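You operate a simulated robot arm through the tools that you are given. There is no shell and no other tool. Be economical: measure what you need, move in short steps, check, and stop when the job is done.

You run a simulated two-armed robot. Do the job below in one go: nothing can be reset, and whatever is moved stays where it is left.

Task
Wind twenty and twenty-one until WIRE PULL shows all fives, then pin both.
Fine: keep its pointers off the red ends; leave the other two adjusters and all levers.

It is judged by the outcome, as a careful person would: the job done as asked, and still so three seconds after it is handed in. It fails if anything else is knocked over, pushed out of place, dropped, spilled or broken.

Robot
Two 7-joint arms with fingered hands on one trunk, on a carriage that runs on a rail from [0, 1.263] to [0, -0.617] (x, y) and turns from -214 to 119 degrees about z. Base frame: it is fixed where the carriage stands at the start and does not move with it; the origin is on the floor, on the carriage's upright axis, x ahead of it, y to its left, z up. Lengths are in m, angles in degrees, forces in N, time in s.
The left shoulder is at the start at [0.07, 0.188, 1.348], the right one opposite. With the tool pointing down near the work surface each hand reaches from about 0.1 to 0.76 m from the robot's upright axis, wherever it stands, measured 20 degrees to its own side. Places, roughly: crank handle 20 [0.7, -0.3, 1]; crank handle 21 [0.7, -0.5, 1]; pull knob 20 [0.6, -0.3, 0.8]; pull knob 21 [0.6, -0.5, 0.8]. Payload 4 kg a hand.
The TCP of each hand is the grasp point between the finger pads, 0.026 m short of the fingertips. In the tool frame z runs along the fingers and y along their closing line. Largest opening 0.132 m; the body of the gripper starts 0.073 m behind the TCP. The gripper is a hand of 4 fingers: y runs from the thumb to the fingers, the wrist lies at [0, 0, -0.224] in the tool frame.
Orientation is that of the tool frame in the base frame, as a unit quaternion [w, x, y, z]. With the fingers straight down and closing along the base's y, the tool's x points along the base's -x, its y along +y and its z along -z.

Tools
- The arms move only by the tool step_arm. It takes "left_series", "right_series" or both (then of equal length, played together; a hand with none holds still); each is text: rows parted by semicolons, each of 6 numbers parted by spaces: the shift along the base's x, y, z in units of 300 mm (1.0 is 300 mm), then the turn, a rotation vector about the base's x, y, z in units of 120 degrees (1.0 is 120 degrees). In form: x y z wx wy wz; .... A call has 1 to 20 rows; each row is the pose to reach, as a shift and turn from the pose commanded when the call began. A call with a number of a shift or a turn outside -1 to 1 is refused whole. Rows are played at 5 a second. More than 0.05 m and 8.6 degrees between two rows, and nothing of the call is played. Where a pose cannot be reached the arm comes as near as it can. A force on the tool above 50 N (or 10 N above the force at the start of the call, whichever is more), or a blocked arm, ends the call early, and 0.2 s more pass. In this call time passes only in rows, and 0.2 s behind the last. It gives the time, the measured TCP pose, the force on the tool (base axes), the opening and the grip force at its end, in the units of the frame above (readings bear some noise), with the torque about the TCP (base axes, N m) and any sound that the robot's microphone picked up.
- Cameras (640 x 400 px; columns grow to the right, rows downward): "scene" is now at [0.1183, -0.043, 1.5623]; the picture's right is [-0.54, -0.84, 0.00], its down [-0.60, 0.38, -0.70] and it looks along [0.59, -0.37, -0.72] (base axes); focal length 266 px, centre (320, 200). "left" rides on the left gripper at [-0.073, 0.006, -0.094] in its tool frame; the picture's right is [-0.08, -1.00, 0.00], its down [0.79, -0.06, -0.62] and it looks along [0.61, -0.05, 0.79] (tool axes); focal length 230 px, centre (320, 200). "right" rides on the right gripper at [0.073, 0.006, -0.094] in its tool frame; the picture's right is [-0.08, 1.00, 0.00], its down [-0.78, -0.06, -0.62] and it looks along [-0.61, -0.05, 0.79] (tool axes); focal length 230 px, centre (320, 200). There is no depth. A picture from a camera that has moved, and an enlarged one, comes with that camera's place and axes in the base frame and with its lens.
- get_image(camera): a new picture of that camera. It takes no simulated time.
- lift_body(by): slides the trunk up (or, below 0, down) by that many m; the arms and the scene camera ride with it, the base frame stays. It gives what a move gives, with no picture.
- steer(legs): drives the robot by 1 to 6 legs, each [ahead, left, turn to the left] in m, m and degrees, along the robot's own axes; the way and the turn of a leg run together, so that a leg with both is an arc; at most 1.5 m and 180 degrees a leg. The arms and the cameras ride along, it lands a little off, and it stops where it bumps. It keeps to its track: a leg is cut to what the track allows. It gives what a move gives.
- curl_fingers(finger1, finger2, finger3, thumb_bend, hand): sets how far each is bent, from 0 (flat) to 1 (curled in); at 0.3 the hand is open as for a grip, at 0.7 the pads meet at the TCP. One left out holds its place. A second passes; each finger stops where it meets its share of the squeeze, and holds until it gets a number again. It is the only way to open and close the hand. It gives what a move gives, with no picture; readings hold the bend of each and the force on the fingers (four entries, about 0 where the hand has none), thumb and palm.
- aim_head(pan, tilt): turns the head with the scene camera to pan (to the left, within 86 degrees either way) and tilt (down, from -29 to 69), counted from straight ahead of the robot. It gives what a move gives.
- zoom(camera, box): a new picture of the part [left, top, right, bottom] of that camera's present view, enlarged. It takes no simulated time.
- close_job(): hands the job in; it is judged then, once.

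Work in short steps. Places have to be worked out from the pictures, the camera data and where the tool is seen: move nearer, look again, correct. Check each grasp and each placing, and mend what went wrong. You have 120 turns and 100 pictures in all, those below and enlarged ones among them. Open the grippers and draw the arms clear of the work before you hand the job in, unless the task says otherwise; then end with one line.

The tools are called after "Call:" as a command line: name --argument value ..., lists and objects as JSON in quotes. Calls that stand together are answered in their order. step_arm: Moves the arms, as the interface text tells. Its arguments: {"type":"object","properties":{"left_series":{"type":"string"},"right_series":{"type":"string"}},"required":[]} The other tools are called the same way: lift_body (by) slides the trunk up or down; curl_fingers (finger1, finger2, finger3, thumb_bend, hand) moves the fingers one by one; steer (legs) drives the base; aim_head (pan, tilt) turns the head that bears the scene camera; get_image (camera) takes a picture; zoom (camera, box) takes an enlarged picture of a part of a camera's view; close_job () hands the job in.

At the start:

```text
clock: 0.0
left_ee_pos: [0.4801, -0.063, 1.2266]
left_orientation: [0.0, 0.001, 1.0, 0.0]
left_force: [0.5, -0.4, -0.3]
left_torque: [-0.02, -0.01, 0.0]
left_gripper_width: 0.132
left_finger_force: 0.0
left_shape: jaw
left_bend: [0.3, 0.3, 0.3, 0.3]
left_finger forces: [0.1, 0.0, 0.0, 0.0, 0.0, 0.0]
right_ee_pos: [0.3525, -0.4335, 1.2759]
right_orientation: [0.0, 0.0, 1.0, 0.0]
right_force: [-0.3, 0.3, 1.3]
right_torque: [0.02, -0.01, 0.01]
right_gripper_width: 0.1317
right_finger_force: 0.0
right_shape: jaw
right_bend: [0.3, 0.3, 0.3, 0.3]
right_finger forces: [0.0, 0.0, 0.0, 0.0, 0.0, 0.1]
trunk travel left (down, up): [-0.825, 0.115]
robot x, y, heading: [-0.0049, -0.0016, -0.0]
head pan, tilt: [-32.4, 45.7]
```

scene: 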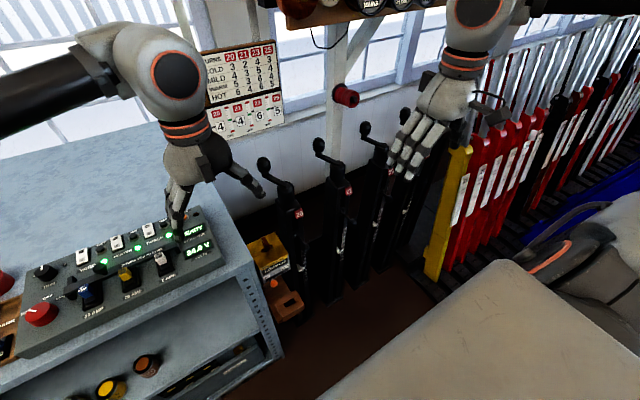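
right: 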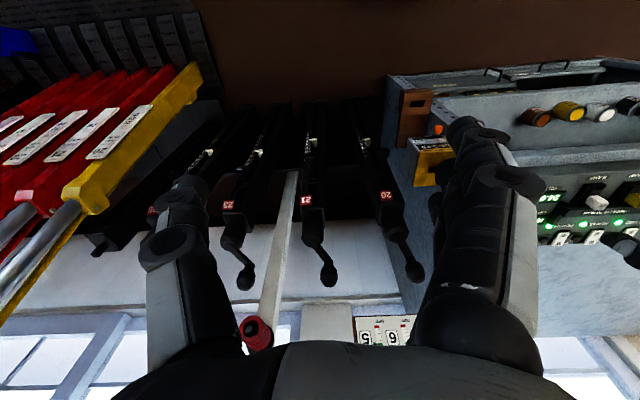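
left: 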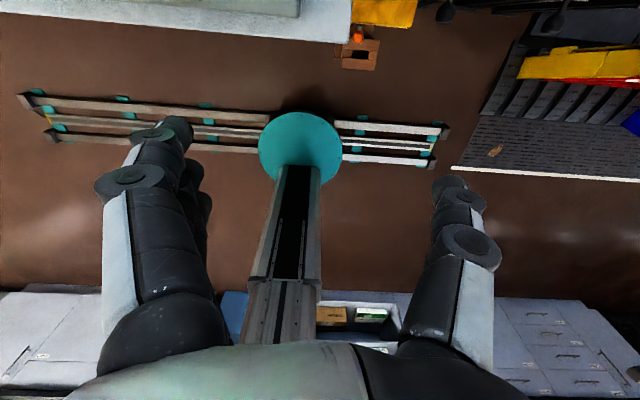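

The picture shows a wall chart and four cranked adjusters; I zoom in on the chart and the adjusters to read them.

Call:
zoom --camera "scene" --box '[195, 30, 295, 145]'

Call:
zoom --camera "scene" --box '[230, 110, 430, 310]'

```text
3.48 times, centred on (245, 88) of scene
camera zoom: at [0.1183, -0.043, 1.5623], right [-0.54, -0.84, 0.0], down [-0.6, 0.38, -0.7], along [0.59, -0.37, -0.72], focal length 924 px, centre (581, 591)
```

zoom: 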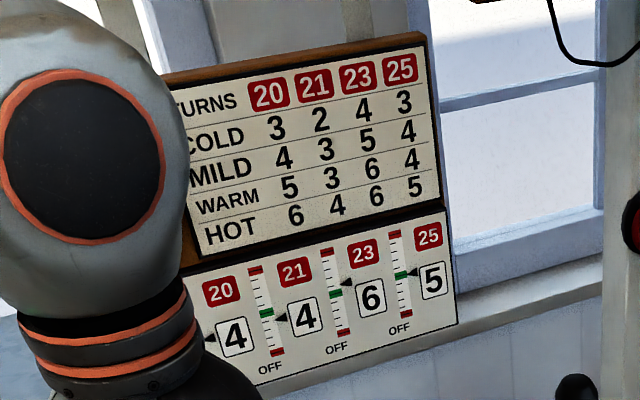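

```text
2.00 times, centred on (330, 210) of scene
camera zoom: at [0.1183, -0.043, 1.5623], right [-0.54, -0.84, 0.0], down [-0.6, 0.38, -0.7], along [0.59, -0.37, -0.72], focal length 531 px, centre (300, 180)
```

zoom: 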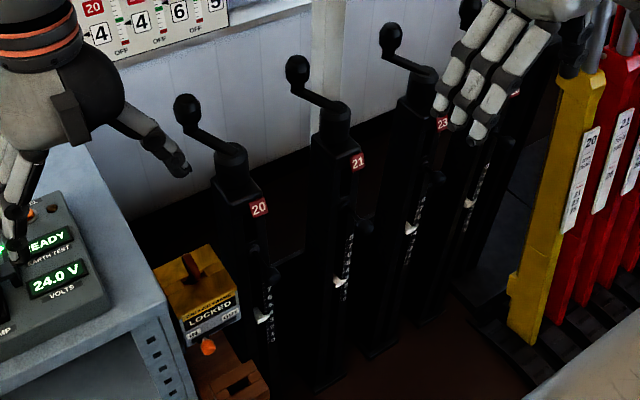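

The chart now shows 4 4 6 5, but the left arm hides part of it. I move the left hand left and back, clear of the view.

Call:
step_arm --left_series "-0.15 0.1 0 0 0 0;-0.3 0.2 0 0 0 0;-0.4 0.3 0 0 0 0;-0.4 0.45 0 0 0 0;-0.4 0.6 0 0 0 0;-0.4 0.75 0 0 0 0;-0.4 0.9 0 0 0 0"

Call:
get_image --camera "scene"

```text
refused: row 1 steps farther than a row can; nothing moved
```

```text
94 pictures are left
camera scene: at [0.1183, -0.043, 1.5623], right [-0.54, -0.84, 0.0], down [-0.6, 0.38, -0.7], along [0.59, -0.37, -0.72], focal length 266 px, centre (320, 200)
```

scene: 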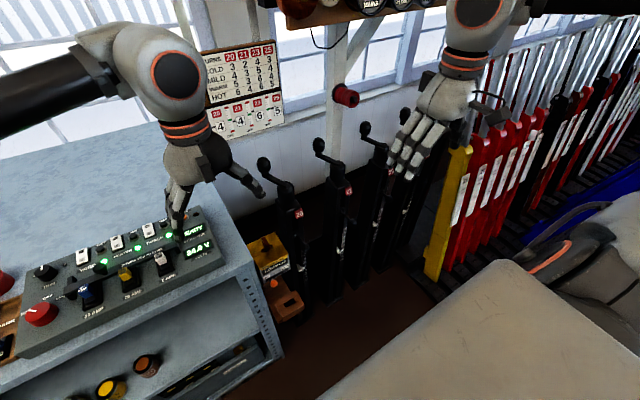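

The first row was a bit over 50 mm, so I retry with smaller steps.

Call:
step_arm --left_series "-0.13 0.08 0 0 0 0;-0.26 0.16 0 0 0 0;-0.36 0.26 0 0 0 0;-0.4 0.4 0 0 0 0;-0.4 0.55 0 0 0 0;-0.4 0.7 0 0 0 0;-0.4 0.85 0 0 0 0;-0.4 0.98 0 0 0 0"

Call:
aim_head --pan -30 --tilt 25

Call:
get_image --camera "scene"

```text
clock: 1.8
left_ee_pos: [0.355, 0.2343, 1.2297]
left_orientation: [0.001, 0.0, 1.0, -0.001]
left_force: [0.3, -0.9, 0.1]
left_torque: [-0.05, 0.01, 0.04]
left_gripper_width: 0.1316
left_finger_force: 0.1
left_shape: jaw
left_bend: [0.3, 0.3, 0.3, 0.3]
left_finger forces: [0.0, 0.0, 0.0, 0.0, 0.0, 0.0]
right_ee_pos: [0.3527, -0.4306, 1.2775]
right_orientation: [0.0, -0.001, 1.0, -0.001]
right_force: [-1.4, 0.4, -0.1]
right_torque: [-0.03, -0.01, -0.01]
right_gripper_width: 0.1317
right_finger_force: 0.0
right_shape: jaw
right_bend: [0.3, 0.3, 0.3, 0.3]
right_finger forces: [0.1, 0.0, 0.0, 0.1, 0.1, 0.0]
trunk travel left (down, up): [-0.825, 0.115]
robot x, y, heading: [-0.0007, -0.0008, -0.1]
head pan, tilt: [-32.4, 45.7]
```

```text
clock: 2.6
left_ee_pos: [0.3565, 0.23, 1.2296]
left_orientation: [0.0, 0.0, 1.0, 0.0]
left_force: [-0.1, 0.1, -0.8]
left_torque: [0.02, 0.0, -0.01]
left_gripper_width: 0.1321
left_finger_force: 0.0
left_shape: jaw
left_bend: [0.3, 0.3, 0.3, 0.3]
left_finger forces: [0.0, 0.0, 0.0, 0.0, 0.0, 0.0]
right_ee_pos: [0.353, -0.4344, 1.2758]
right_orientation: [-0.001, 0.001, 1.0, 0.0]
right_force: [0.0, 0.0, -0.6]
right_torque: [-0.02, 0.0, -0.03]
right_gripper_width: 0.1319
right_finger_force: 0.0
right_shape: jaw
right_bend: [0.3, 0.3, 0.3, 0.3]
right_finger forces: [0.0, 0.0, 0.0, 0.0, 0.0, 0.0]
trunk travel left (down, up): [-0.825, 0.115]
robot x, y, heading: [-0.0014, 0.0018, -0.1]
head pan, tilt: [-30.0, 25.0]
```

```text
93 pictures are left
camera scene: at [0.1302, -0.0466, 1.5938], right [-0.5, -0.87, 0.0], down [-0.37, 0.21, -0.91], along [0.78, -0.45, -0.42], focal length 266 px, centre (320, 200)
```

scene: 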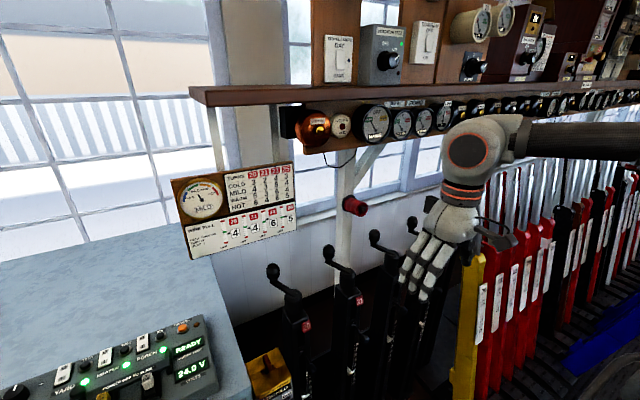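

Now the panel is in full view; I enlarge it.

Call:
zoom --camera "scene" --box '[165, 155, 305, 265]'

Call:
zoom --camera "scene" --box '[250, 190, 430, 400]'

```text
3.64 times, centred on (235, 210) of scene
camera zoom: at [0.1302, -0.0466, 1.5938], right [-0.5, -0.87, 0.0], down [-0.37, 0.21, -0.91], along [0.78, -0.45, -0.42], focal length 966 px, centre (629, 164)
```

zoom: 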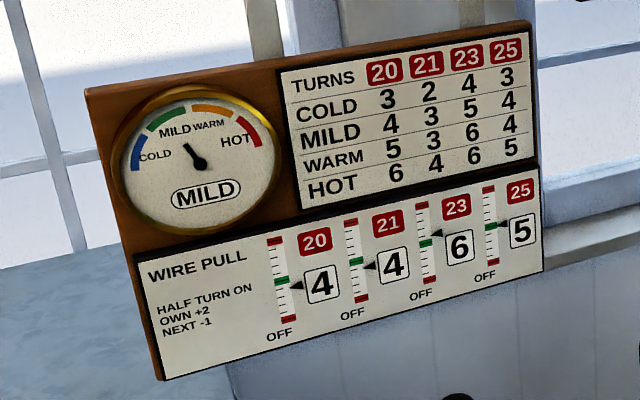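

```text
1.90 times, centred on (340, 295) of scene
camera zoom: at [0.1302, -0.0466, 1.5938], right [-0.5, -0.87, 0.0], down [-0.37, 0.21, -0.91], along [0.78, -0.45, -0.42], focal length 506 px, centre (282, 19)
```

zoom: 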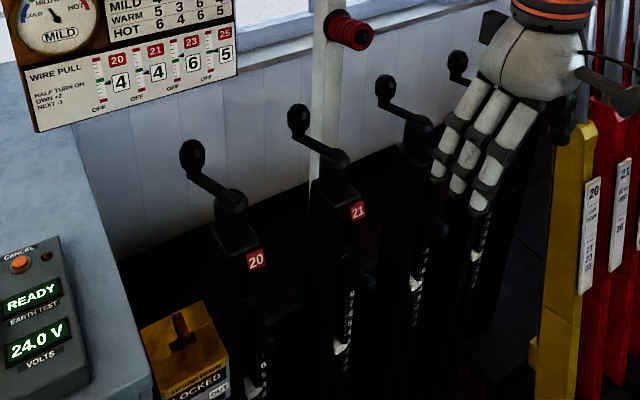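

The board says MILD, pulls 4 4 6 5, half a turn on: own +2, next −1. So half a turn on each of 20 and 21 gives 5 5 5 5. Next I look closely at the pull knobs.

Call:
aim_head --pan -32 --tilt 52

Call:
zoom --camera "scene" --box '[220, 100, 420, 300]'

Call:
zoom --camera "right" --box '[210, 100, 450, 300]'

```text
clock: 3.5
left_ee_pos: [0.3563, 0.2311, 1.2287]
left_orientation: [0.0, 0.0, 1.0, 0.0]
left_force: [-0.1, 0.5, 0.5]
left_torque: [0.02, 0.01, 0.0]
left_gripper_width: 0.1317
left_finger_force: 0.0
left_shape: jaw
left_bend: [0.3, 0.3, 0.3, 0.3]
left_finger forces: [0.0, 0.0, 0.0, 0.1, 0.1, 0.0]
right_ee_pos: [0.3537, -0.434, 1.2759]
right_orientation: [0.0, 0.0, 1.0, 0.0]
right_force: [-0.6, 0.1, -1.1]
right_torque: [-0.01, 0.0, 0.0]
right_gripper_width: 0.1316
right_finger_force: 0.0
right_shape: jaw
right_bend: [0.3, 0.3, 0.3, 0.3]
right_finger forces: [0.0, 0.0, 0.0, 0.0, 0.0, 0.1]
trunk travel left (down, up): [-0.825, 0.115]
robot x, y, heading: [-0.0011, -0.0007, 0.1]
head pan, tilt: [-32.0, 52.0]
```

```text
2.00 times, centred on (320, 200) of scene
camera zoom: at [0.1137, -0.0394, 1.5539], right [-0.53, -0.85, 0.0], down [-0.67, 0.42, -0.62], along [0.52, -0.33, -0.79], focal length 531 px, centre (320, 200)
```

zoom: 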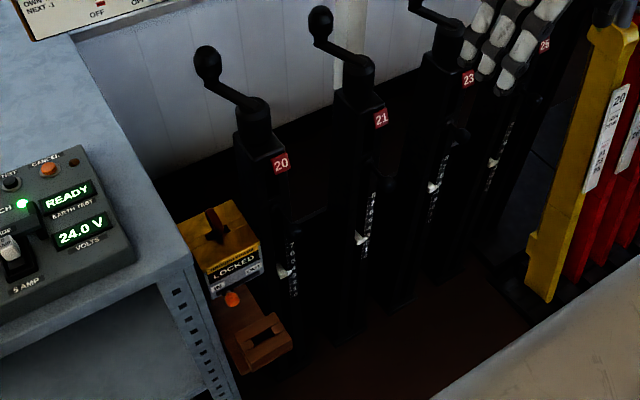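

```text
2.00 times, centred on (330, 200) of right
camera zoom: at [0.2796, -0.4271, 1.3694], right [0.08, 1.0, 0.0], down [0.78, -0.06, 0.62], along [0.61, -0.05, -0.79], focal length 460 px, centre (300, 200)
```

zoom: 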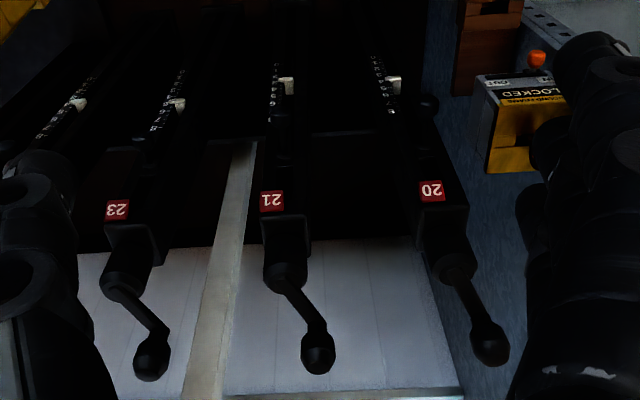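

Triangulating from both cameras: hub 20 is at about (0.68,-0.28,0.99), its knob at about (0.75,-0.245,1.06). I bring the right hand inward so it stays clear of the levers, then drive right a bit.

Call:
step_arm --right_series "-0.05 0.14 0 0 0 0;-0.1 0.28 0 0 0 0;-0.15 0.42 0 0 0 0;-0.15 0.56 0 0 0 0"

Call:
steer --legs '[[0, -0.22, 0]]'

Call:
aim_head --pan -8 --tilt 50

Call:
get_image --camera "scene"

Call:
get_image --camera "right"

```text
clock: 4.5
left_ee_pos: [0.3582, 0.2342, 1.228]
left_orientation: [0.0, -0.001, 1.0, -0.002]
left_force: [-0.6, 0.0, -0.1]
left_torque: [-0.02, 0.01, 0.0]
left_gripper_width: 0.1322
left_finger_force: 0.0
left_shape: jaw
left_bend: [0.3, 0.3, 0.3, 0.3]
left_finger forces: [0.0, 0.0, 0.0, 0.1, 0.0, 0.0]
right_ee_pos: [0.3097, -0.2599, 1.2736]
right_orientation: [-0.001, 0.0, 1.0, -0.002]
right_force: [0.3, 0.3, 0.5]
right_torque: [-0.03, 0.0, 0.01]
right_gripper_width: 0.1318
right_finger_force: 0.0
right_shape: jaw
right_bend: [0.3, 0.3, 0.3, 0.3]
right_finger forces: [0.0, 0.0, 0.0, 0.0, 0.0, 0.0]
trunk travel left (down, up): [-0.825, 0.115]
robot x, y, heading: [0.0027, -0.0017, 0.1]
head pan, tilt: [-32.0, 52.0]
```

```text
clock: 6.2
left_ee_pos: [0.3565, 0.018, 1.2292]
left_orientation: [0.0, 0.0, 1.0, -0.001]
left_force: [-0.5, 0.1, 0.1]
left_torque: [-0.05, 0.02, -0.02]
left_gripper_width: 0.1317
left_finger_force: 0.0
left_shape: jaw
left_bend: [0.3, 0.3, 0.3, 0.3]
left_finger forces: [0.0, 0.0, 0.0, 0.0, 0.1, 0.0]
right_ee_pos: [0.3091, -0.4784, 1.2748]
right_orientation: [0.0, 0.001, 1.0, -0.001]
right_force: [0.4, 0.6, 0.8]
right_torque: [-0.01, -0.01, -0.01]
right_gripper_width: 0.1318
right_finger_force: 0.0
right_shape: jaw
right_bend: [0.3, 0.3, 0.3, 0.3]
right_finger forces: [0.0, 0.0, 0.1, 0.0, 0.0, 0.0]
trunk travel left (down, up): [-0.825, 0.115]
robot x, y, heading: [0.0012, -0.2153, 0.0]
head pan, tilt: [-32.0, 52.0]
```

```text
clock: 7.1
left_ee_pos: [0.3574, 0.0152, 1.23]
left_orientation: [0.0, 0.0, 1.0, 0.002]
left_force: [0.7, 0.4, -1.3]
left_torque: [0.02, -0.04, 0.0]
left_gripper_width: 0.1318
left_finger_force: 0.0
left_shape: jaw
left_bend: [0.3, 0.3, 0.3, 0.3]
left_finger forces: [0.0, 0.0, 0.0, 0.0, 0.0, 0.1]
right_ee_pos: [0.3085, -0.4814, 1.2742]
right_orientation: [0.0, 0.001, 1.0, 0.001]
right_force: [-0.5, 0.2, -0.7]
right_torque: [0.03, -0.02, -0.03]
right_gripper_width: 0.132
right_finger_force: 0.1
right_shape: jaw
right_bend: [0.3, 0.3, 0.3, 0.3]
right_finger forces: [0.0, 0.0, 0.0, 0.0, 0.0, 0.0]
trunk travel left (down, up): [-0.825, 0.115]
robot x, y, heading: [-0.0034, -0.2154, -0.0]
head pan, tilt: [-8.0, 50.0]
```

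```text
88 pictures are left
camera scene: at [0.1263, -0.2279, 1.5564], right [-0.14, -0.99, 0.0], down [-0.76, 0.11, -0.64], along [0.64, -0.09, -0.77], focal length 266 px, centre (320, 200)
```

scene: 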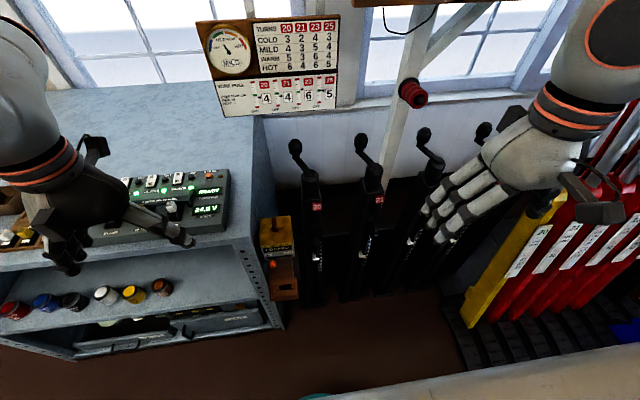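

```text
87 pictures are left
camera right: at [0.235, -0.4763, 1.3674], right [0.08, 1.0, 0.0], down [0.78, -0.06, 0.62], along [0.62, -0.05, -0.79], focal length 230 px, centre (320, 200)
```

right: 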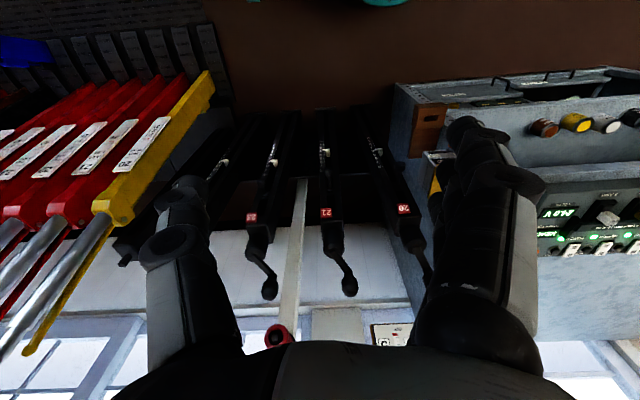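

I zoom on the column fronts to find the pull knobs.

Call:
zoom --camera "scene" --box '[270, 180, 410, 310]'

Call:
zoom --camera "right" --box '[300, 90, 440, 300]'

```text
3.08 times, centred on (340, 245) of scene
camera zoom: at [0.1263, -0.2279, 1.5564], right [-0.14, -0.99, 0.0], down [-0.76, 0.11, -0.64], along [0.64, -0.09, -0.77], focal length 817 px, centre (258, 62)
```

zoom: 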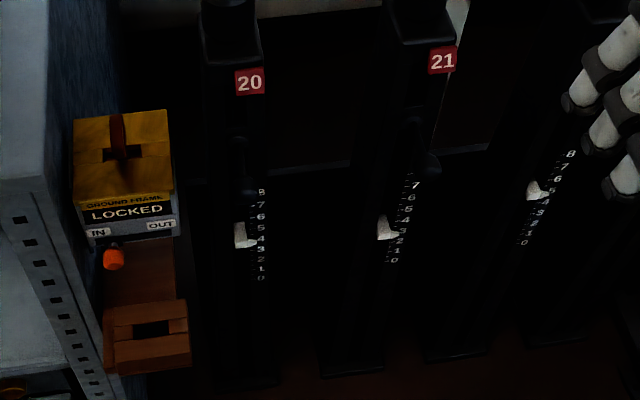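

```text
1.90 times, centred on (370, 195) of right
camera zoom: at [0.235, -0.4763, 1.3674], right [0.08, 1.0, 0.0], down [0.78, -0.06, 0.62], along [0.62, -0.05, -0.79], focal length 438 px, centre (225, 210)
```

zoom: 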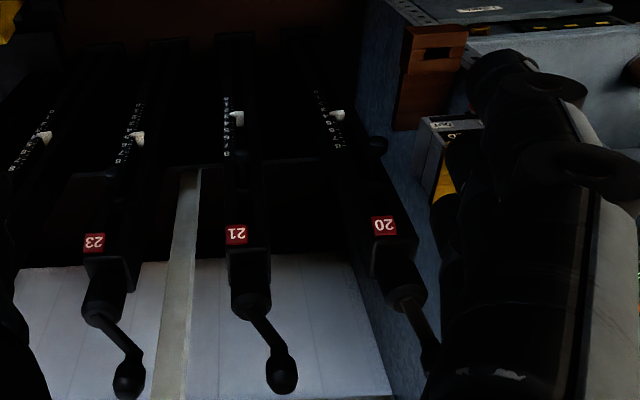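

The pull knobs are dark lumps near the column fronts, hard to see. I lower the trunk for a closer, flatter look.

Call:
lift_body --by -0.35

Call:
aim_head --pan -15 --tilt 35

Call:
get_image --camera "scene"

Call:
zoom --camera "scene" --box '[220, 150, 420, 350]'

```text
clock: 10.5
left_ee_pos: [0.3568, 0.0155, 0.8799]
left_orientation: [0.001, -0.001, 1.0, 0.001]
left_force: [-0.3, 0.2, 1.0]
left_torque: [0.02, 0.0, 0.03]
left_gripper_width: 0.1322
left_finger_force: 0.1
left_shape: jaw
left_bend: [0.3, 0.3, 0.3, 0.3]
left_finger forces: [0.0, 0.0, 0.1, 0.0, 0.0, 0.0]
right_ee_pos: [0.3089, -0.4807, 0.9246]
right_orientation: [0.0, 0.001, 1.0, 0.0]
right_force: [-0.1, -0.6, -0.1]
right_torque: [0.0, -0.01, -0.01]
right_gripper_width: 0.1318
right_finger_force: 0.1
right_shape: jaw
right_bend: [0.3, 0.3, 0.3, 0.3]
right_finger forces: [0.0, 0.0, 0.0, 0.1, 0.1, 0.0]
trunk travel left (down, up): [-0.475, 0.465]
robot x, y, heading: [0.0025, -0.2158, 0.2]
head pan, tilt: [-8.0, 50.0]
```

```text
clock: 11.3
left_ee_pos: [0.3572, 0.0148, 0.8804]
left_orientation: [-0.001, 0.0, 1.0, 0.0]
left_force: [0.7, 0.1, -1.2]
left_torque: [0.0, 0.02, 0.02]
left_gripper_width: 0.1316
left_finger_force: 0.1
left_shape: jaw
left_bend: [0.3, 0.3, 0.3, 0.3]
left_finger forces: [0.1, 0.0, 0.1, 0.0, 0.0, 0.1]
right_ee_pos: [0.3085, -0.4812, 0.9232]
right_orientation: [0.0, 0.0, 1.0, 0.001]
right_force: [0.7, 0.4, -0.2]
right_torque: [-0.02, 0.01, 0.01]
right_gripper_width: 0.1321
right_finger_force: 0.1
right_shape: jaw
right_bend: [0.3, 0.3, 0.3, 0.3]
right_finger forces: [0.0, 0.0, 0.1, 0.0, 0.0, 0.1]
trunk travel left (down, up): [-0.475, 0.465]
robot x, y, heading: [0.0036, -0.2174, 0.2]
head pan, tilt: [-15.0, 35.0]
```

```text
84 pictures are left
camera scene: at [0.1352, -0.2384, 1.2281], right [-0.26, -0.97, 0.0], down [-0.55, 0.15, -0.82], along [0.79, -0.21, -0.57], focal length 266 px, centre (320, 200)
```

scene: 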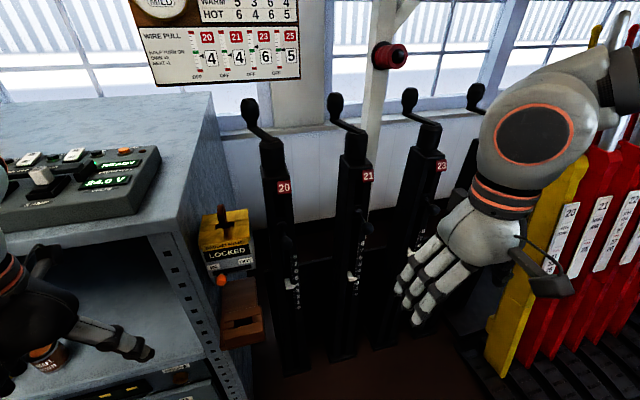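

```text
2.00 times, centred on (320, 250) of scene
camera zoom: at [0.1352, -0.2384, 1.2281], right [-0.26, -0.97, 0.0], down [-0.55, 0.15, -0.82], along [0.79, -0.21, -0.57], focal length 531 px, centre (320, 100)
```

zoom: 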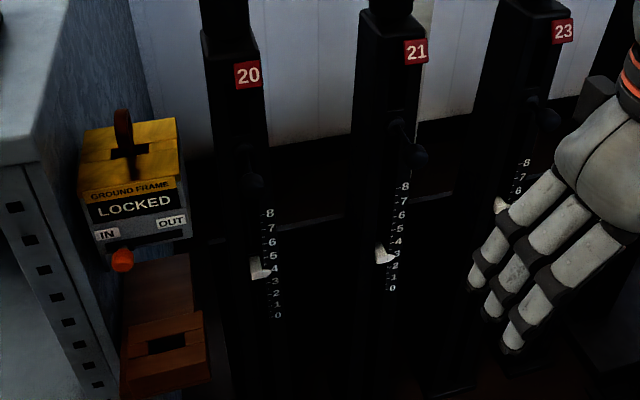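

The knobs stick out of the column fronts, near (0.58,-0.28,0.79) and (0.58,-0.49,0.78). I pitch the right hand up so its camera looks level at them from closer.

Call:
step_arm --right_series "0.05 0.05 -0.02 0 -0.06 0;0.1 0.1 -0.04 0 -0.12 0;0.16 0.15 -0.07 0 -0.18 0;0.22 0.2 -0.1 0 -0.24 0;0.28 0.25 -0.12 0 -0.3 0;0.34 0.3 -0.14 0 -0.36 0;0.4 0.3 -0.15 0 -0.42 0"

Call:
get_image --camera "right"

```text
clock: 12.9
left_ee_pos: [0.355, 0.014, 0.8804]
left_orientation: [0.001, 0.0, 1.0, 0.001]
left_force: [-1.0, -0.4, -0.3]
left_torque: [0.0, -0.02, 0.02]
left_gripper_width: 0.132
left_finger_force: 0.0
left_shape: jaw
left_bend: [0.3, 0.3, 0.3, 0.3]
left_finger forces: [0.0, 0.0, 0.1, 0.0, 0.0, 0.0]
right_ee_pos: [0.4048, -0.471, 0.9899]
right_orientation: [0.419, -0.004, 0.908, 0.002]
right_force: [-1.1, -0.2, 0.1]
right_torque: [0.03, 0.01, 0.02]
right_gripper_width: 0.1319
right_finger_force: 0.2
right_shape: jaw
right_bend: [0.3, 0.3, 0.3, 0.3]
right_finger forces: [0.0, 0.0, 0.0, 0.0, 0.1, 0.0]
right hand out of reach, approached as far as the arm can: row 4, 5, 6, 7
trunk travel left (down, up): [-0.475, 0.465]
robot x, y, heading: [-0.0018, -0.2177, -0.1]
head pan, tilt: [-15.0, 35.0]
```

```text
82 pictures are left
camera right: at [0.287, -0.4662, 0.9961], right [0.04, 1.0, 0.06], down [0.04, -0.06, 1.0], along [1.0, -0.04, -0.04], focal length 230 px, centre (320, 200)
```

right: 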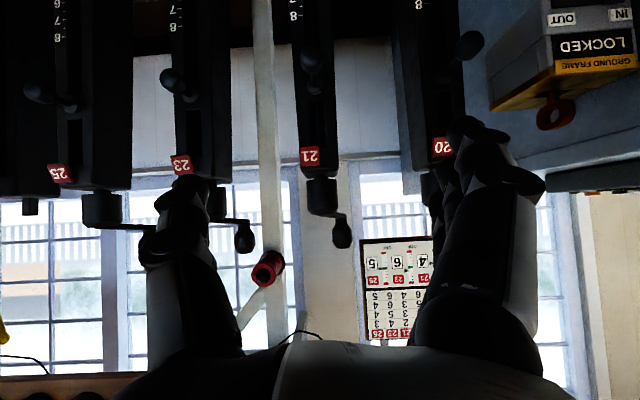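

All four knobs are seen as balls on stems. I enlarge this view (it is upside down).

Call:
zoom --camera "right" --box '[280, 0, 500, 150]'

Call:
zoom --camera "right" --box '[10, 20, 230, 170]'

```text
2.67 times, centred on (390, 75) of right
camera zoom: at [0.287, -0.4662, 0.9961], right [0.04, 1.0, 0.06], down [0.04, -0.06, 1.0], along [1.0, -0.04, -0.04], focal length 614 px, centre (133, 533)
```

zoom: 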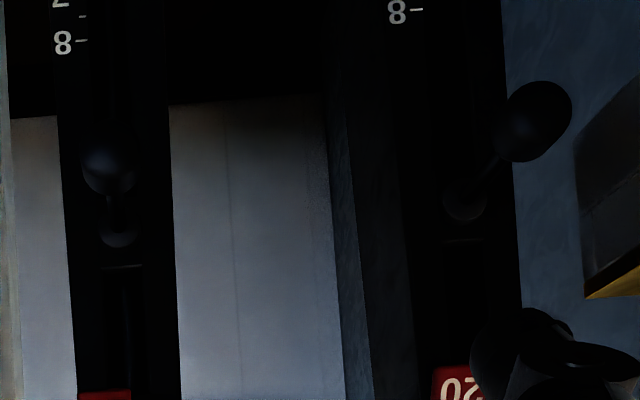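

```text
2.67 times, centred on (120, 95) of right
camera zoom: at [0.287, -0.4662, 0.9961], right [0.04, 1.0, 0.06], down [0.04, -0.06, 1.0], along [1.0, -0.04, -0.04], focal length 614 px, centre (853, 480)
```

zoom: 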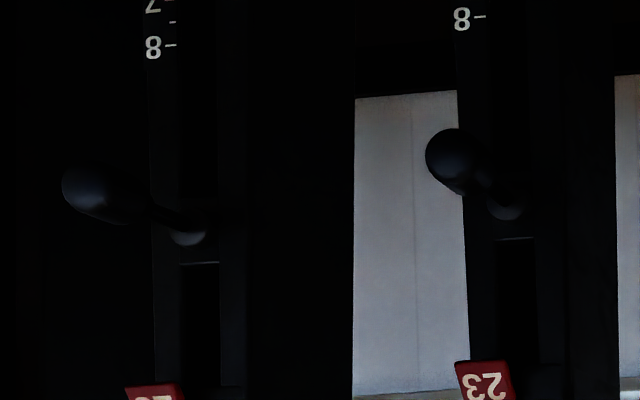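

Boss-to-knob distances show knobs 20 and 21 sticking out about 15 mm farther than 23 and 25, so 20/21 are unpinned and 23/25 pinned. I raise the trunk again to work the cranks and level the hand back to pointing down.

Call:
lift_body --by 0.33

Call:
step_arm --right_series "-0.03 0.03 0.05 0 0.06 0;-0.06 0.06 0.1 0 0.12 0;-0.1 0.1 0.14 0 0.18 0;-0.14 0.14 0.18 0 0.24 0;-0.14 0.2 0.2 0 0.3 0;-0.14 0.28 0.2 0 0.36 0;-0.14 0.36 0.2 0 0.42 0"

```text
clock: 16.1
left_ee_pos: [0.357, 0.0154, 1.2094]
left_orientation: [0.001, 0.0, 1.0, 0.0]
left_force: [0.4, 0.6, -0.1]
left_torque: [0.01, 0.02, 0.01]
left_gripper_width: 0.1315
left_finger_force: 0.1
left_shape: jaw
left_bend: [0.3, 0.3, 0.3, 0.3]
left_finger forces: [0.0, 0.0, 0.0, 0.0, 0.1, 0.0]
right_ee_pos: [0.4081, -0.4705, 1.321]
right_orientation: [0.418, -0.005, 0.908, 0.003]
right_force: [-0.2, -0.4, -0.3]
right_torque: [0.02, 0.01, 0.03]
right_gripper_width: 0.1318
right_finger_force: 0.1
right_shape: jaw
right_bend: [0.3, 0.3, 0.3, 0.3]
right_finger forces: [0.0, 0.0, 0.0, 0.1, 0.1, 0.0]
trunk travel left (down, up): [-0.805, 0.135]
robot x, y, heading: [0.0011, -0.2122, 0.1]
head pan, tilt: [-15.0, 35.0]
```

```text
clock: 17.7
left_ee_pos: [0.3595, 0.0157, 1.2075]
left_orientation: [0.0, 0.0, 1.0, 0.0]
left_force: [0.4, -0.2, 0.1]
left_torque: [0.02, 0.02, 0.0]
left_gripper_width: 0.132
left_finger_force: 0.1
left_shape: jaw
left_bend: [0.3, 0.3, 0.3, 0.3]
left_finger forces: [0.1, 0.1, 0.1, 0.0, 0.0, 0.0]
right_ee_pos: [0.3694, -0.3605, 1.3796]
right_orientation: [-0.012, -0.003, 1.0, 0.003]
right_force: [0.9, 0.3, -0.7]
right_torque: [0.01, 0.04, -0.04]
right_gripper_width: 0.132
right_finger_force: 0.0
right_shape: jaw
right_bend: [0.3, 0.3, 0.3, 0.3]
right_finger forces: [0.0, 0.1, 0.0, 0.0, 0.0, 0.0]
trunk travel left (down, up): [-0.805, 0.135]
robot x, y, heading: [0.0015, -0.2153, -0.2]
head pan, tilt: [-15.0, 35.0]
```

I turn the robot 15° left so the right hand reaches best, then look at crank 20 from both cameras.

Call:
steer --legs '[[0, 0, 15]]'

Call:
aim_head --pan -25 --tilt 40

Call:
get_image --camera "scene"

Call:
get_image --camera "right"

```text
clock: 19.0
left_ee_pos: [0.2857, 0.0985, 1.2089]
left_orientation: [0.0, -0.13, 0.991, 0.0]
left_force: [-0.8, -0.7, -0.1]
left_torque: [-0.02, -0.01, 0.0]
left_gripper_width: 0.1319
left_finger_force: 0.1
left_shape: jaw
left_bend: [0.3, 0.3, 0.3, 0.3]
left_finger forces: [0.0, 0.1, 0.0, 0.1, 0.0, 0.0]
right_ee_pos: [0.3913, -0.2629, 1.3803]
right_orientation: [-0.01, -0.133, 0.991, 0.003]
right_force: [0.3, 0.5, 1.1]
right_torque: [0.02, 0.0, 0.01]
right_gripper_width: 0.1318
right_finger_force: 0.1
right_shape: jaw
right_bend: [0.3, 0.3, 0.3, 0.3]
right_finger forces: [0.0, 0.0, 0.0, 0.0, 0.0, 0.0]
trunk travel left (down, up): [-0.805, 0.135]
robot x, y, heading: [0.0024, -0.2143, 15.1]
head pan, tilt: [-15.0, 35.0]
```

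```text
clock: 19.8
left_ee_pos: [0.2845, 0.0988, 1.2095]
left_orientation: [0.0, -0.131, 0.991, 0.001]
left_force: [-0.4, 0.2, -0.4]
left_torque: [-0.02, 0.02, 0.0]
left_gripper_width: 0.132
left_finger_force: 0.1
left_shape: jaw
left_bend: [0.3, 0.3, 0.3, 0.3]
left_finger forces: [0.1, 0.0, 0.0, 0.0, 0.0, 0.0]
right_ee_pos: [0.3911, -0.2611, 1.3799]
right_orientation: [-0.01, -0.133, 0.991, 0.003]
right_force: [0.3, 1.3, 0.6]
right_torque: [-0.02, -0.03, 0.0]
right_gripper_width: 0.1319
right_finger_force: 0.1
right_shape: jaw
right_bend: [0.3, 0.3, 0.3, 0.3]
right_finger forces: [0.0, 0.1, 0.1, 0.0, 0.0, 0.1]
trunk travel left (down, up): [-0.805, 0.135]
robot x, y, heading: [0.0013, -0.2169, 14.9]
head pan, tilt: [-25.0, 40.0]
```

```text
79 pictures are left
camera scene: at [0.1318, -0.2172, 1.5507], right [-0.17, -0.98, 0.0], down [-0.63, 0.11, -0.77], along [0.75, -0.13, -0.64], focal length 266 px, centre (320, 200)
```

scene: 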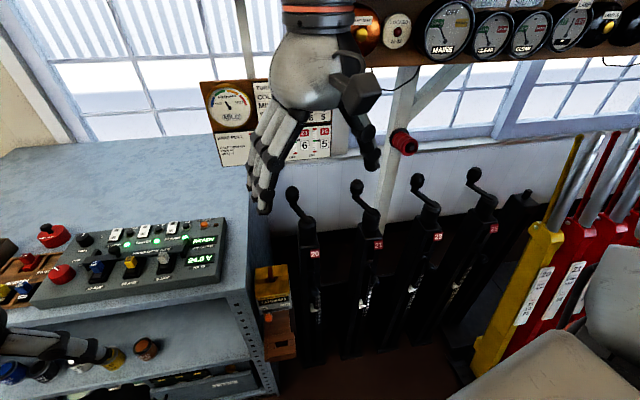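

```text
78 pictures are left
camera right: at [0.32, -0.2758, 1.4751], right [-0.19, 0.98, 0.01], down [0.79, 0.15, 0.6], along [0.59, 0.12, -0.8], focal length 230 px, centre (320, 200)
```

right: 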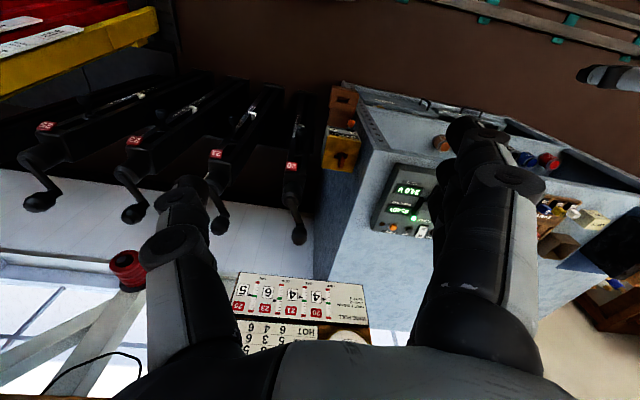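

Crank knob 20 triangulates to about (0.74,-0.243,1.07). I move the open hand above and just short of it.

Call:
step_arm --right_series "0.13 0.01 -0.08 0 0 0;0.26 0.02 -0.16 0 0 0;0.39 0.03 -0.24 0 0 0;0.52 0.04 -0.32 0 0 0;0.65 0.05 -0.4 0 0 0;0.78 0.06 -0.48 0 0 0;0.9 0.06 -0.56 0 0 0;1.0 0.06 -0.62 0 0 0"

Call:
get_image --camera "right"

Call:
get_image --camera "scene"

```text
clock: 21.6
left_ee_pos: [0.2858, 0.0994, 1.2098]
left_orientation: [0.0, -0.13, 0.991, 0.0]
left_force: [-0.1, 0.1, -0.7]
left_torque: [-0.01, -0.04, -0.03]
left_gripper_width: 0.1319
left_finger_force: 0.0
left_shape: jaw
left_bend: [0.3, 0.3, 0.3, 0.3]
left_finger forces: [0.0, 0.0, 0.1, 0.0, 0.0, 0.1]
right_ee_pos: [0.6682, -0.2768, 1.1978]
right_orientation: [-0.01, -0.134, 0.991, 0.004]
right_force: [0.4, -0.2, 0.3]
right_torque: [0.02, -0.01, 0.01]
right_gripper_width: 0.1321
right_finger_force: 0.1
right_shape: jaw
right_bend: [0.3, 0.3, 0.3, 0.3]
right_finger forces: [0.0, 0.0, 0.0, 0.0, 0.1, 0.0]
right hand out of reach, approached as far as the arm can: row 6, 7, 8
trunk travel left (down, up): [-0.805, 0.135]
robot x, y, heading: [0.0012, -0.2176, 15.1]
head pan, tilt: [-25.0, 40.0]
```

```text
77 pictures are left
camera right: at [0.598, -0.2912, 1.2933], right [-0.19, 0.98, 0.01], down [0.78, 0.15, 0.6], along [0.59, 0.12, -0.8], focal length 230 px, centre (320, 200)
```

right: 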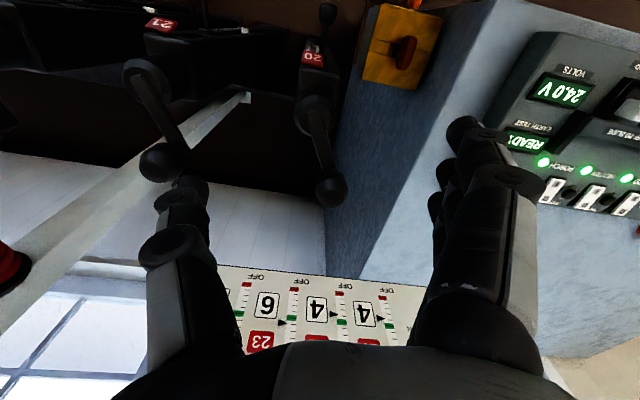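

```text
76 pictures are left
camera scene: at [0.1329, -0.2179, 1.5506], right [-0.17, -0.98, 0.0], down [-0.63, 0.11, -0.77], along [0.75, -0.13, -0.64], focal length 266 px, centre (320, 200)
```

scene: 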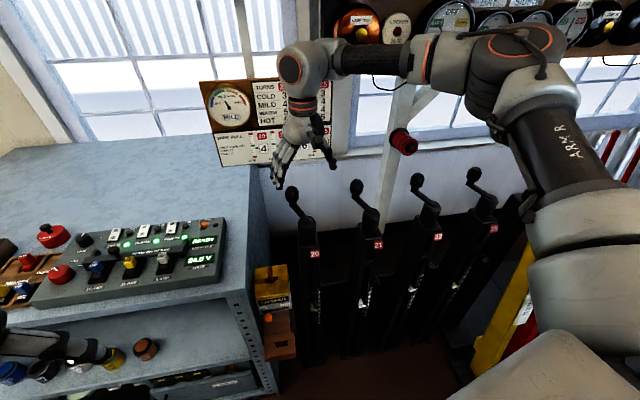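

The straight-down pose cannot reach beyond x≈0.67, so I will pitch the hand 40° forward, which pulls the wrist back. I do that above the crank and look again.

Call:
step_arm --right_series "-0.05 0 0 0.0173 -0.0644 0;-0.05 0 0 0.0345 -0.1288 0;-0.03 0.02 -0.03 0.0518 -0.1932 0;0 0.04 -0.06 0.069 -0.2576 0;0.02 0.05 -0.1 0.0863 -0.322 0"

Call:
get_image --camera "right"

Call:
get_image --camera "scene"

```text
clock: 22.8
left_ee_pos: [0.2844, 0.0993, 1.2082]
left_orientation: [0.0, -0.131, 0.991, 0.0]
left_force: [-0.1, 0.3, 0.4]
left_torque: [-0.02, 0.02, -0.04]
left_gripper_width: 0.1316
left_finger_force: 0.1
left_shape: jaw
left_bend: [0.3, 0.3, 0.3, 0.3]
left_finger forces: [0.0, 0.0, 0.1, 0.0, 0.1, 0.0]
right_ee_pos: [0.6733, -0.2628, 1.1668]
right_orientation: [0.33, -0.128, 0.934, 0.047]
right_force: [0.2, -1.1, -0.4]
right_torque: [0.02, 0.0, 0.02]
right_gripper_width: 0.132
right_finger_force: 0.1
right_shape: jaw
right_bend: [0.3, 0.3, 0.3, 0.3]
right_finger forces: [0.0, 0.0, 0.1, 0.1, 0.1, 0.0]
trunk travel left (down, up): [-0.805, 0.135]
robot x, y, heading: [0.002, -0.2162, 15.0]
head pan, tilt: [-25.0, 40.0]
```

```text
75 pictures are left
camera right: at [0.5601, -0.289, 1.1933], right [-0.21, 0.98, 0.05], down [0.23, 0.0, 0.97], along [0.95, 0.22, -0.23], focal length 230 px, centre (320, 200)
```

right: 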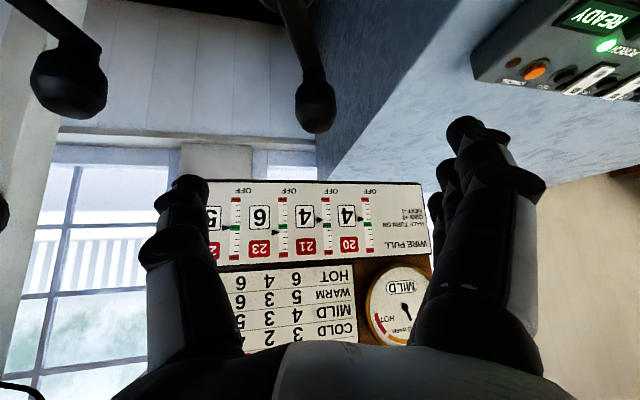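

```text
74 pictures are left
camera scene: at [0.1328, -0.2181, 1.5506], right [-0.17, -0.98, 0.0], down [-0.63, 0.11, -0.77], along [0.75, -0.13, -0.64], focal length 266 px, centre (320, 200)
```

scene: 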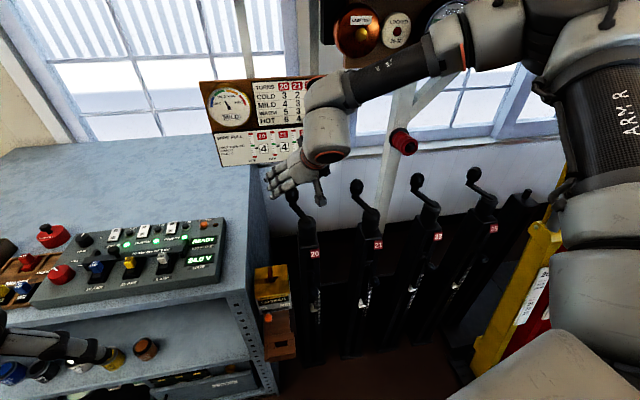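

The knob triangulates again to (0.739,-0.247,1.065), about 37 mm wide. I go in along the hand's axis so it sits between thumb and fingers.

Call:
step_arm --right_series "-0.067 -0.024 0 0 0 0;0.005 -0.005 -0.089 0 0 0;0.077 0.014 -0.178 0 0 0;0.148 0.034 -0.267 0 0 0;0.21 0.05 -0.345 0 0 0"

Call:
get_image --camera "right"

Call:
zoom --camera "scene" --box '[230, 120, 390, 270]'

```text
clock: 23.9
left_ee_pos: [0.285, 0.0993, 1.21]
left_orientation: [-0.001, -0.131, 0.991, -0.001]
left_force: [0.1, 0.1, 0.5]
left_torque: [-0.01, 0.01, -0.01]
left_gripper_width: 0.1318
left_finger_force: 0.0
left_shape: jaw
left_bend: [0.3, 0.3, 0.3, 0.3]
left_finger forces: [0.1, 0.0, 0.0, 0.0, 0.0, 0.0]
right_ee_pos: [0.7268, -0.2627, 1.074]
right_orientation: [0.33, -0.128, 0.934, 0.046]
right_force: [-0.1, -0.4, 0.6]
right_torque: [0.02, -0.02, -0.01]
right_gripper_width: 0.1319
right_finger_force: 0.0
right_shape: jaw
right_bend: [0.3, 0.3, 0.3, 0.3]
right_finger forces: [0.0, 0.0, 0.2, 0.0, 0.1, 0.1]
right hand out of reach, approached as far as the arm can: row 5
trunk travel left (down, up): [-0.805, 0.135]
robot x, y, heading: [-0.0019, -0.2198, 15.0]
head pan, tilt: [-25.0, 40.0]
```

```text
73 pictures are left
camera right: at [0.6141, -0.2883, 1.1009], right [-0.21, 0.98, 0.05], down [0.23, 0.0, 0.97], along [0.95, 0.22, -0.23], focal length 230 px, centre (320, 200)
```

right: 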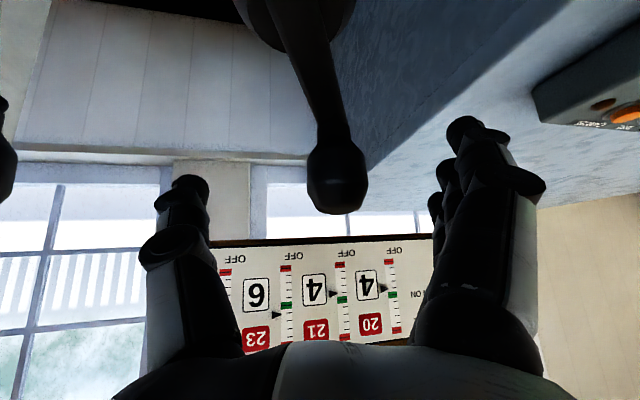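

```text
2.67 times, centred on (310, 195) of scene
camera zoom: at [0.133, -0.2178, 1.5505], right [-0.17, -0.98, 0.0], down [-0.63, 0.11, -0.77], along [0.75, -0.13, -0.64], focal length 708 px, centre (347, 213)
```

zoom: 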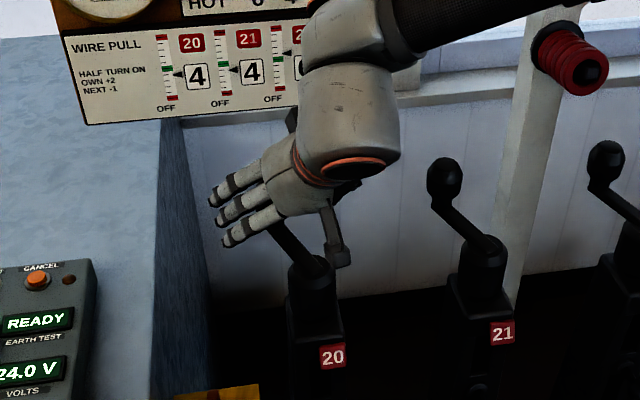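

The knob is nearly in the grasp but the arm stops about 15 mm short. I raise the trunk 0.1 m to give it a better posture and bring the hand back down to the knob.

Call:
lift_body --by 0.1

Call:
step_arm --right_series "0 0.01 -0.1 0 0 0;0 0.02 -0.2 0 0 0;0.02 0.04 -0.3 0 0 0;0.04 0.052 -0.38 0 0 0"

Call:
get_image --camera "right"

```text
clock: 25.3
left_ee_pos: [0.2852, 0.1001, 1.3091]
left_orientation: [-0.001, -0.13, 0.992, -0.001]
left_force: [0.0, 0.8, -0.4]
left_torque: [-0.01, -0.02, -0.02]
left_gripper_width: 0.1316
left_finger_force: 0.1
left_shape: jaw
left_bend: [0.3, 0.3, 0.3, 0.3]
left_finger forces: [0.0, 0.0, 0.1, 0.0, 0.0, 0.1]
right_ee_pos: [0.726, -0.2609, 1.1749]
right_orientation: [0.33, -0.127, 0.934, 0.046]
right_force: [-0.1, 0.9, 0.0]
right_torque: [-0.02, 0.04, 0.01]
right_gripper_width: 0.1319
right_finger_force: 0.0
right_shape: jaw
right_bend: [0.3, 0.3, 0.3, 0.3]
right_finger forces: [0.0, 0.1, 0.0, 0.0, 0.1, 0.1]
trunk travel left (down, up): [-0.905, 0.035]
robot x, y, heading: [0.0018, -0.2149, 15.1]
head pan, tilt: [-25.0, 40.0]
```

```text
clock: 26.3
left_ee_pos: [0.2843, 0.0994, 1.3107]
left_orientation: [0.0, -0.13, 0.991, 0.0]
left_force: [0.4, 0.5, -0.3]
left_torque: [0.01, 0.01, 0.0]
left_gripper_width: 0.1321
left_finger_force: 0.0
left_shape: jaw
left_bend: [0.3, 0.3, 0.3, 0.3]
left_finger forces: [0.1, 0.0, 0.1, 0.1, 0.0, 0.0]
right_ee_pos: [0.7163, -0.284, 1.1414]
right_orientation: [0.329, -0.128, 0.935, 0.047]
right_force: [0.2, -0.2, -0.7]
right_torque: [0.02, -0.02, 0.02]
right_gripper_width: 0.1319
right_finger_force: 0.0
right_shape: jaw
right_bend: [0.3, 0.3, 0.3, 0.3]
right_finger forces: [0.0, 0.1, 0.1, 0.0, 0.0, 0.0]
right hand out of reach, approached as far as the arm can: row 1, 2, 3, 4
trunk travel left (down, up): [-0.905, 0.035]
robot x, y, heading: [0.0013, -0.2161, 15.0]
head pan, tilt: [-25.0, 40.0]
```

```text
71 pictures are left
camera right: at [0.6029, -0.3111, 1.1686], right [-0.21, 0.98, 0.05], down [0.23, 0.0, 0.97], along [0.95, 0.22, -0.23], focal length 230 px, centre (320, 200)
```

right: 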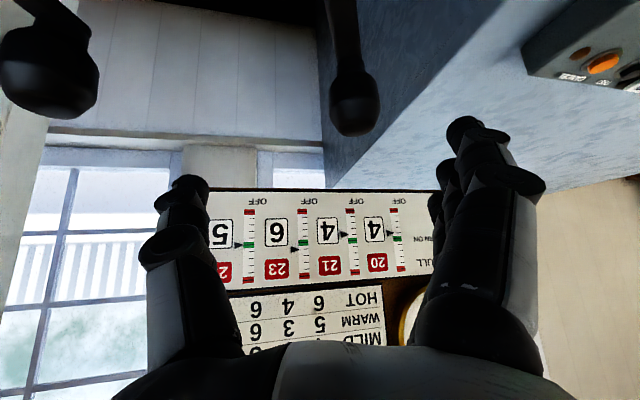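

Higher is worse, so a lower shoulder suits this pitched pose. I back off up and away, then lower the trunk 0.22 m and redo the approach.

Call:
step_arm --right_series "-0.1 0.02 0.12 0 0 0;-0.2 0.04 0.24 0 0 0;-0.3 0.06 0.36 0 0 0;-0.42 0.06 0.44 0 0 0"

Call:
lift_body --by -0.22

Call:
get_image --camera "right"

```text
clock: 27.3
left_ee_pos: [0.2849, 0.0992, 1.3107]
left_orientation: [0.0, -0.132, 0.991, 0.0]
left_force: [-0.9, 0.4, 0.3]
left_torque: [0.0, 0.0, 0.03]
left_gripper_width: 0.1317
left_finger_force: 0.0
left_shape: jaw
left_bend: [0.3, 0.3, 0.3, 0.3]
left_finger forces: [0.1, 0.0, 0.1, 0.0, 0.0, 0.0]
right_ee_pos: [0.583, -0.2656, 1.2772]
right_orientation: [0.331, -0.128, 0.934, 0.046]
right_force: [-1.3, -0.1, 0.5]
right_torque: [-0.01, -0.01, 0.0]
right_gripper_width: 0.1316
right_finger_force: 0.0
right_shape: jaw
right_bend: [0.3, 0.3, 0.3, 0.3]
right_finger forces: [0.0, 0.1, 0.1, 0.0, 0.1, 0.0]
trunk travel left (down, up): [-0.905, 0.035]
robot x, y, heading: [-0.0011, -0.2162, 14.8]
head pan, tilt: [-25.0, 40.0]
```

```text
clock: 29.6
left_ee_pos: [0.2842, 0.1001, 1.089]
left_orientation: [0.001, -0.131, 0.991, 0.0]
left_force: [0.1, 0.2, -0.2]
left_torque: [0.01, -0.01, 0.02]
left_gripper_width: 0.1319
left_finger_force: 0.0
left_shape: jaw
left_bend: [0.3, 0.3, 0.3, 0.3]
left_finger forces: [0.0, 0.1, 0.0, 0.0, 0.0, 0.0]
right_ee_pos: [0.5842, -0.2658, 1.0564]
right_orientation: [0.33, -0.128, 0.934, 0.047]
right_force: [0.6, 0.5, 0.3]
right_torque: [0.01, -0.01, 0.0]
right_gripper_width: 0.1317
right_finger_force: 0.1
right_shape: jaw
right_bend: [0.3, 0.3, 0.3, 0.3]
right_finger forces: [0.0, 0.1, 0.0, 0.1, 0.0, 0.0]
trunk travel left (down, up): [-0.685, 0.255]
robot x, y, heading: [0.0017, -0.2147, 15.1]
head pan, tilt: [-25.0, 40.0]
```

```text
70 pictures are left
camera right: at [0.4719, -0.2907, 1.0835], right [-0.21, 0.98, 0.05], down [0.23, 0.0, 0.97], along [0.95, 0.22, -0.23], focal length 230 px, centre (320, 200)
```

right: 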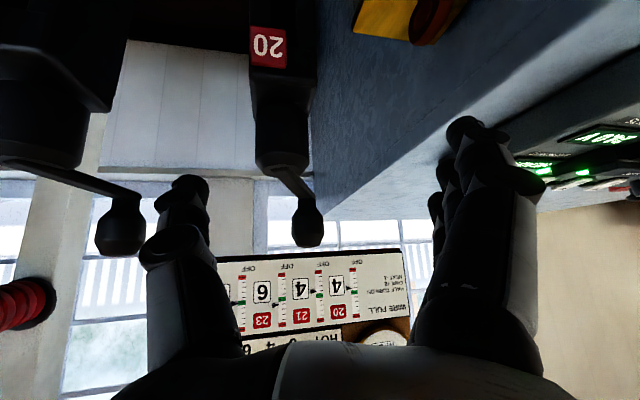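

The knob is at about (0.739,-0.247,1.055). I approach level a bit higher, then settle down onto it.

Call:
step_arm --right_series "0.1 0.01 0.07 0 0 0;0.2 0.02 0.1 0 0 0;0.3 0.035 0.1 0 0 0;0.4 0.05 0.09 0 0 0;0.47 0.06 0.05 0 0 0;0.517 0.063 0.013 0 0 0"

Call:
get_image --camera "right"

```text
clock: 31.0
left_ee_pos: [0.2856, 0.0999, 1.0896]
left_orientation: [0.0, -0.131, 0.991, -0.001]
left_force: [0.0, -0.1, 0.2]
left_torque: [0.01, -0.04, -0.01]
left_gripper_width: 0.132
left_finger_force: 0.1
left_shape: jaw
left_bend: [0.3, 0.3, 0.3, 0.3]
left_finger forces: [0.0, 0.1, 0.1, 0.1, 0.0, 0.0]
right_ee_pos: [0.7431, -0.2451, 1.0611]
right_orientation: [0.329, -0.128, 0.934, 0.046]
right_force: [-0.4, -0.6, 0.7]
right_torque: [0.02, 0.0, -0.01]
right_gripper_width: 0.1318
right_finger_force: 0.0
right_shape: jaw
right_bend: [0.3, 0.3, 0.3, 0.3]
right_finger forces: [0.0, 0.0, 0.0, 0.0, 0.0, 0.0]
trunk travel left (down, up): [-0.685, 0.255]
robot x, y, heading: [0.0001, -0.2151, 14.7]
head pan, tilt: [-25.0, 40.0]
```

```text
69 pictures are left
camera right: at [0.6293, -0.272, 1.0875], right [-0.21, 0.98, 0.05], down [0.23, 0.0, 0.97], along [0.95, 0.22, -0.23], focal length 230 px, centre (320, 200)
```

right: 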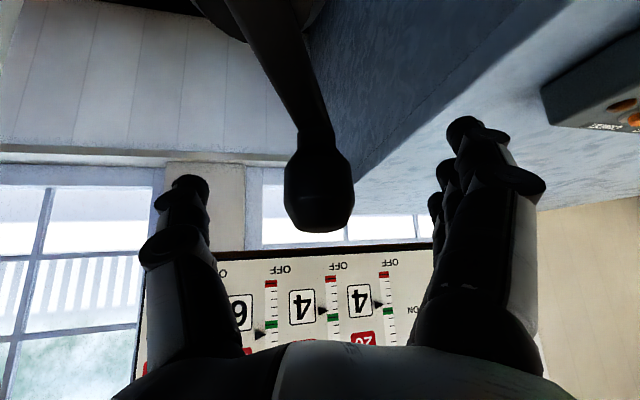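

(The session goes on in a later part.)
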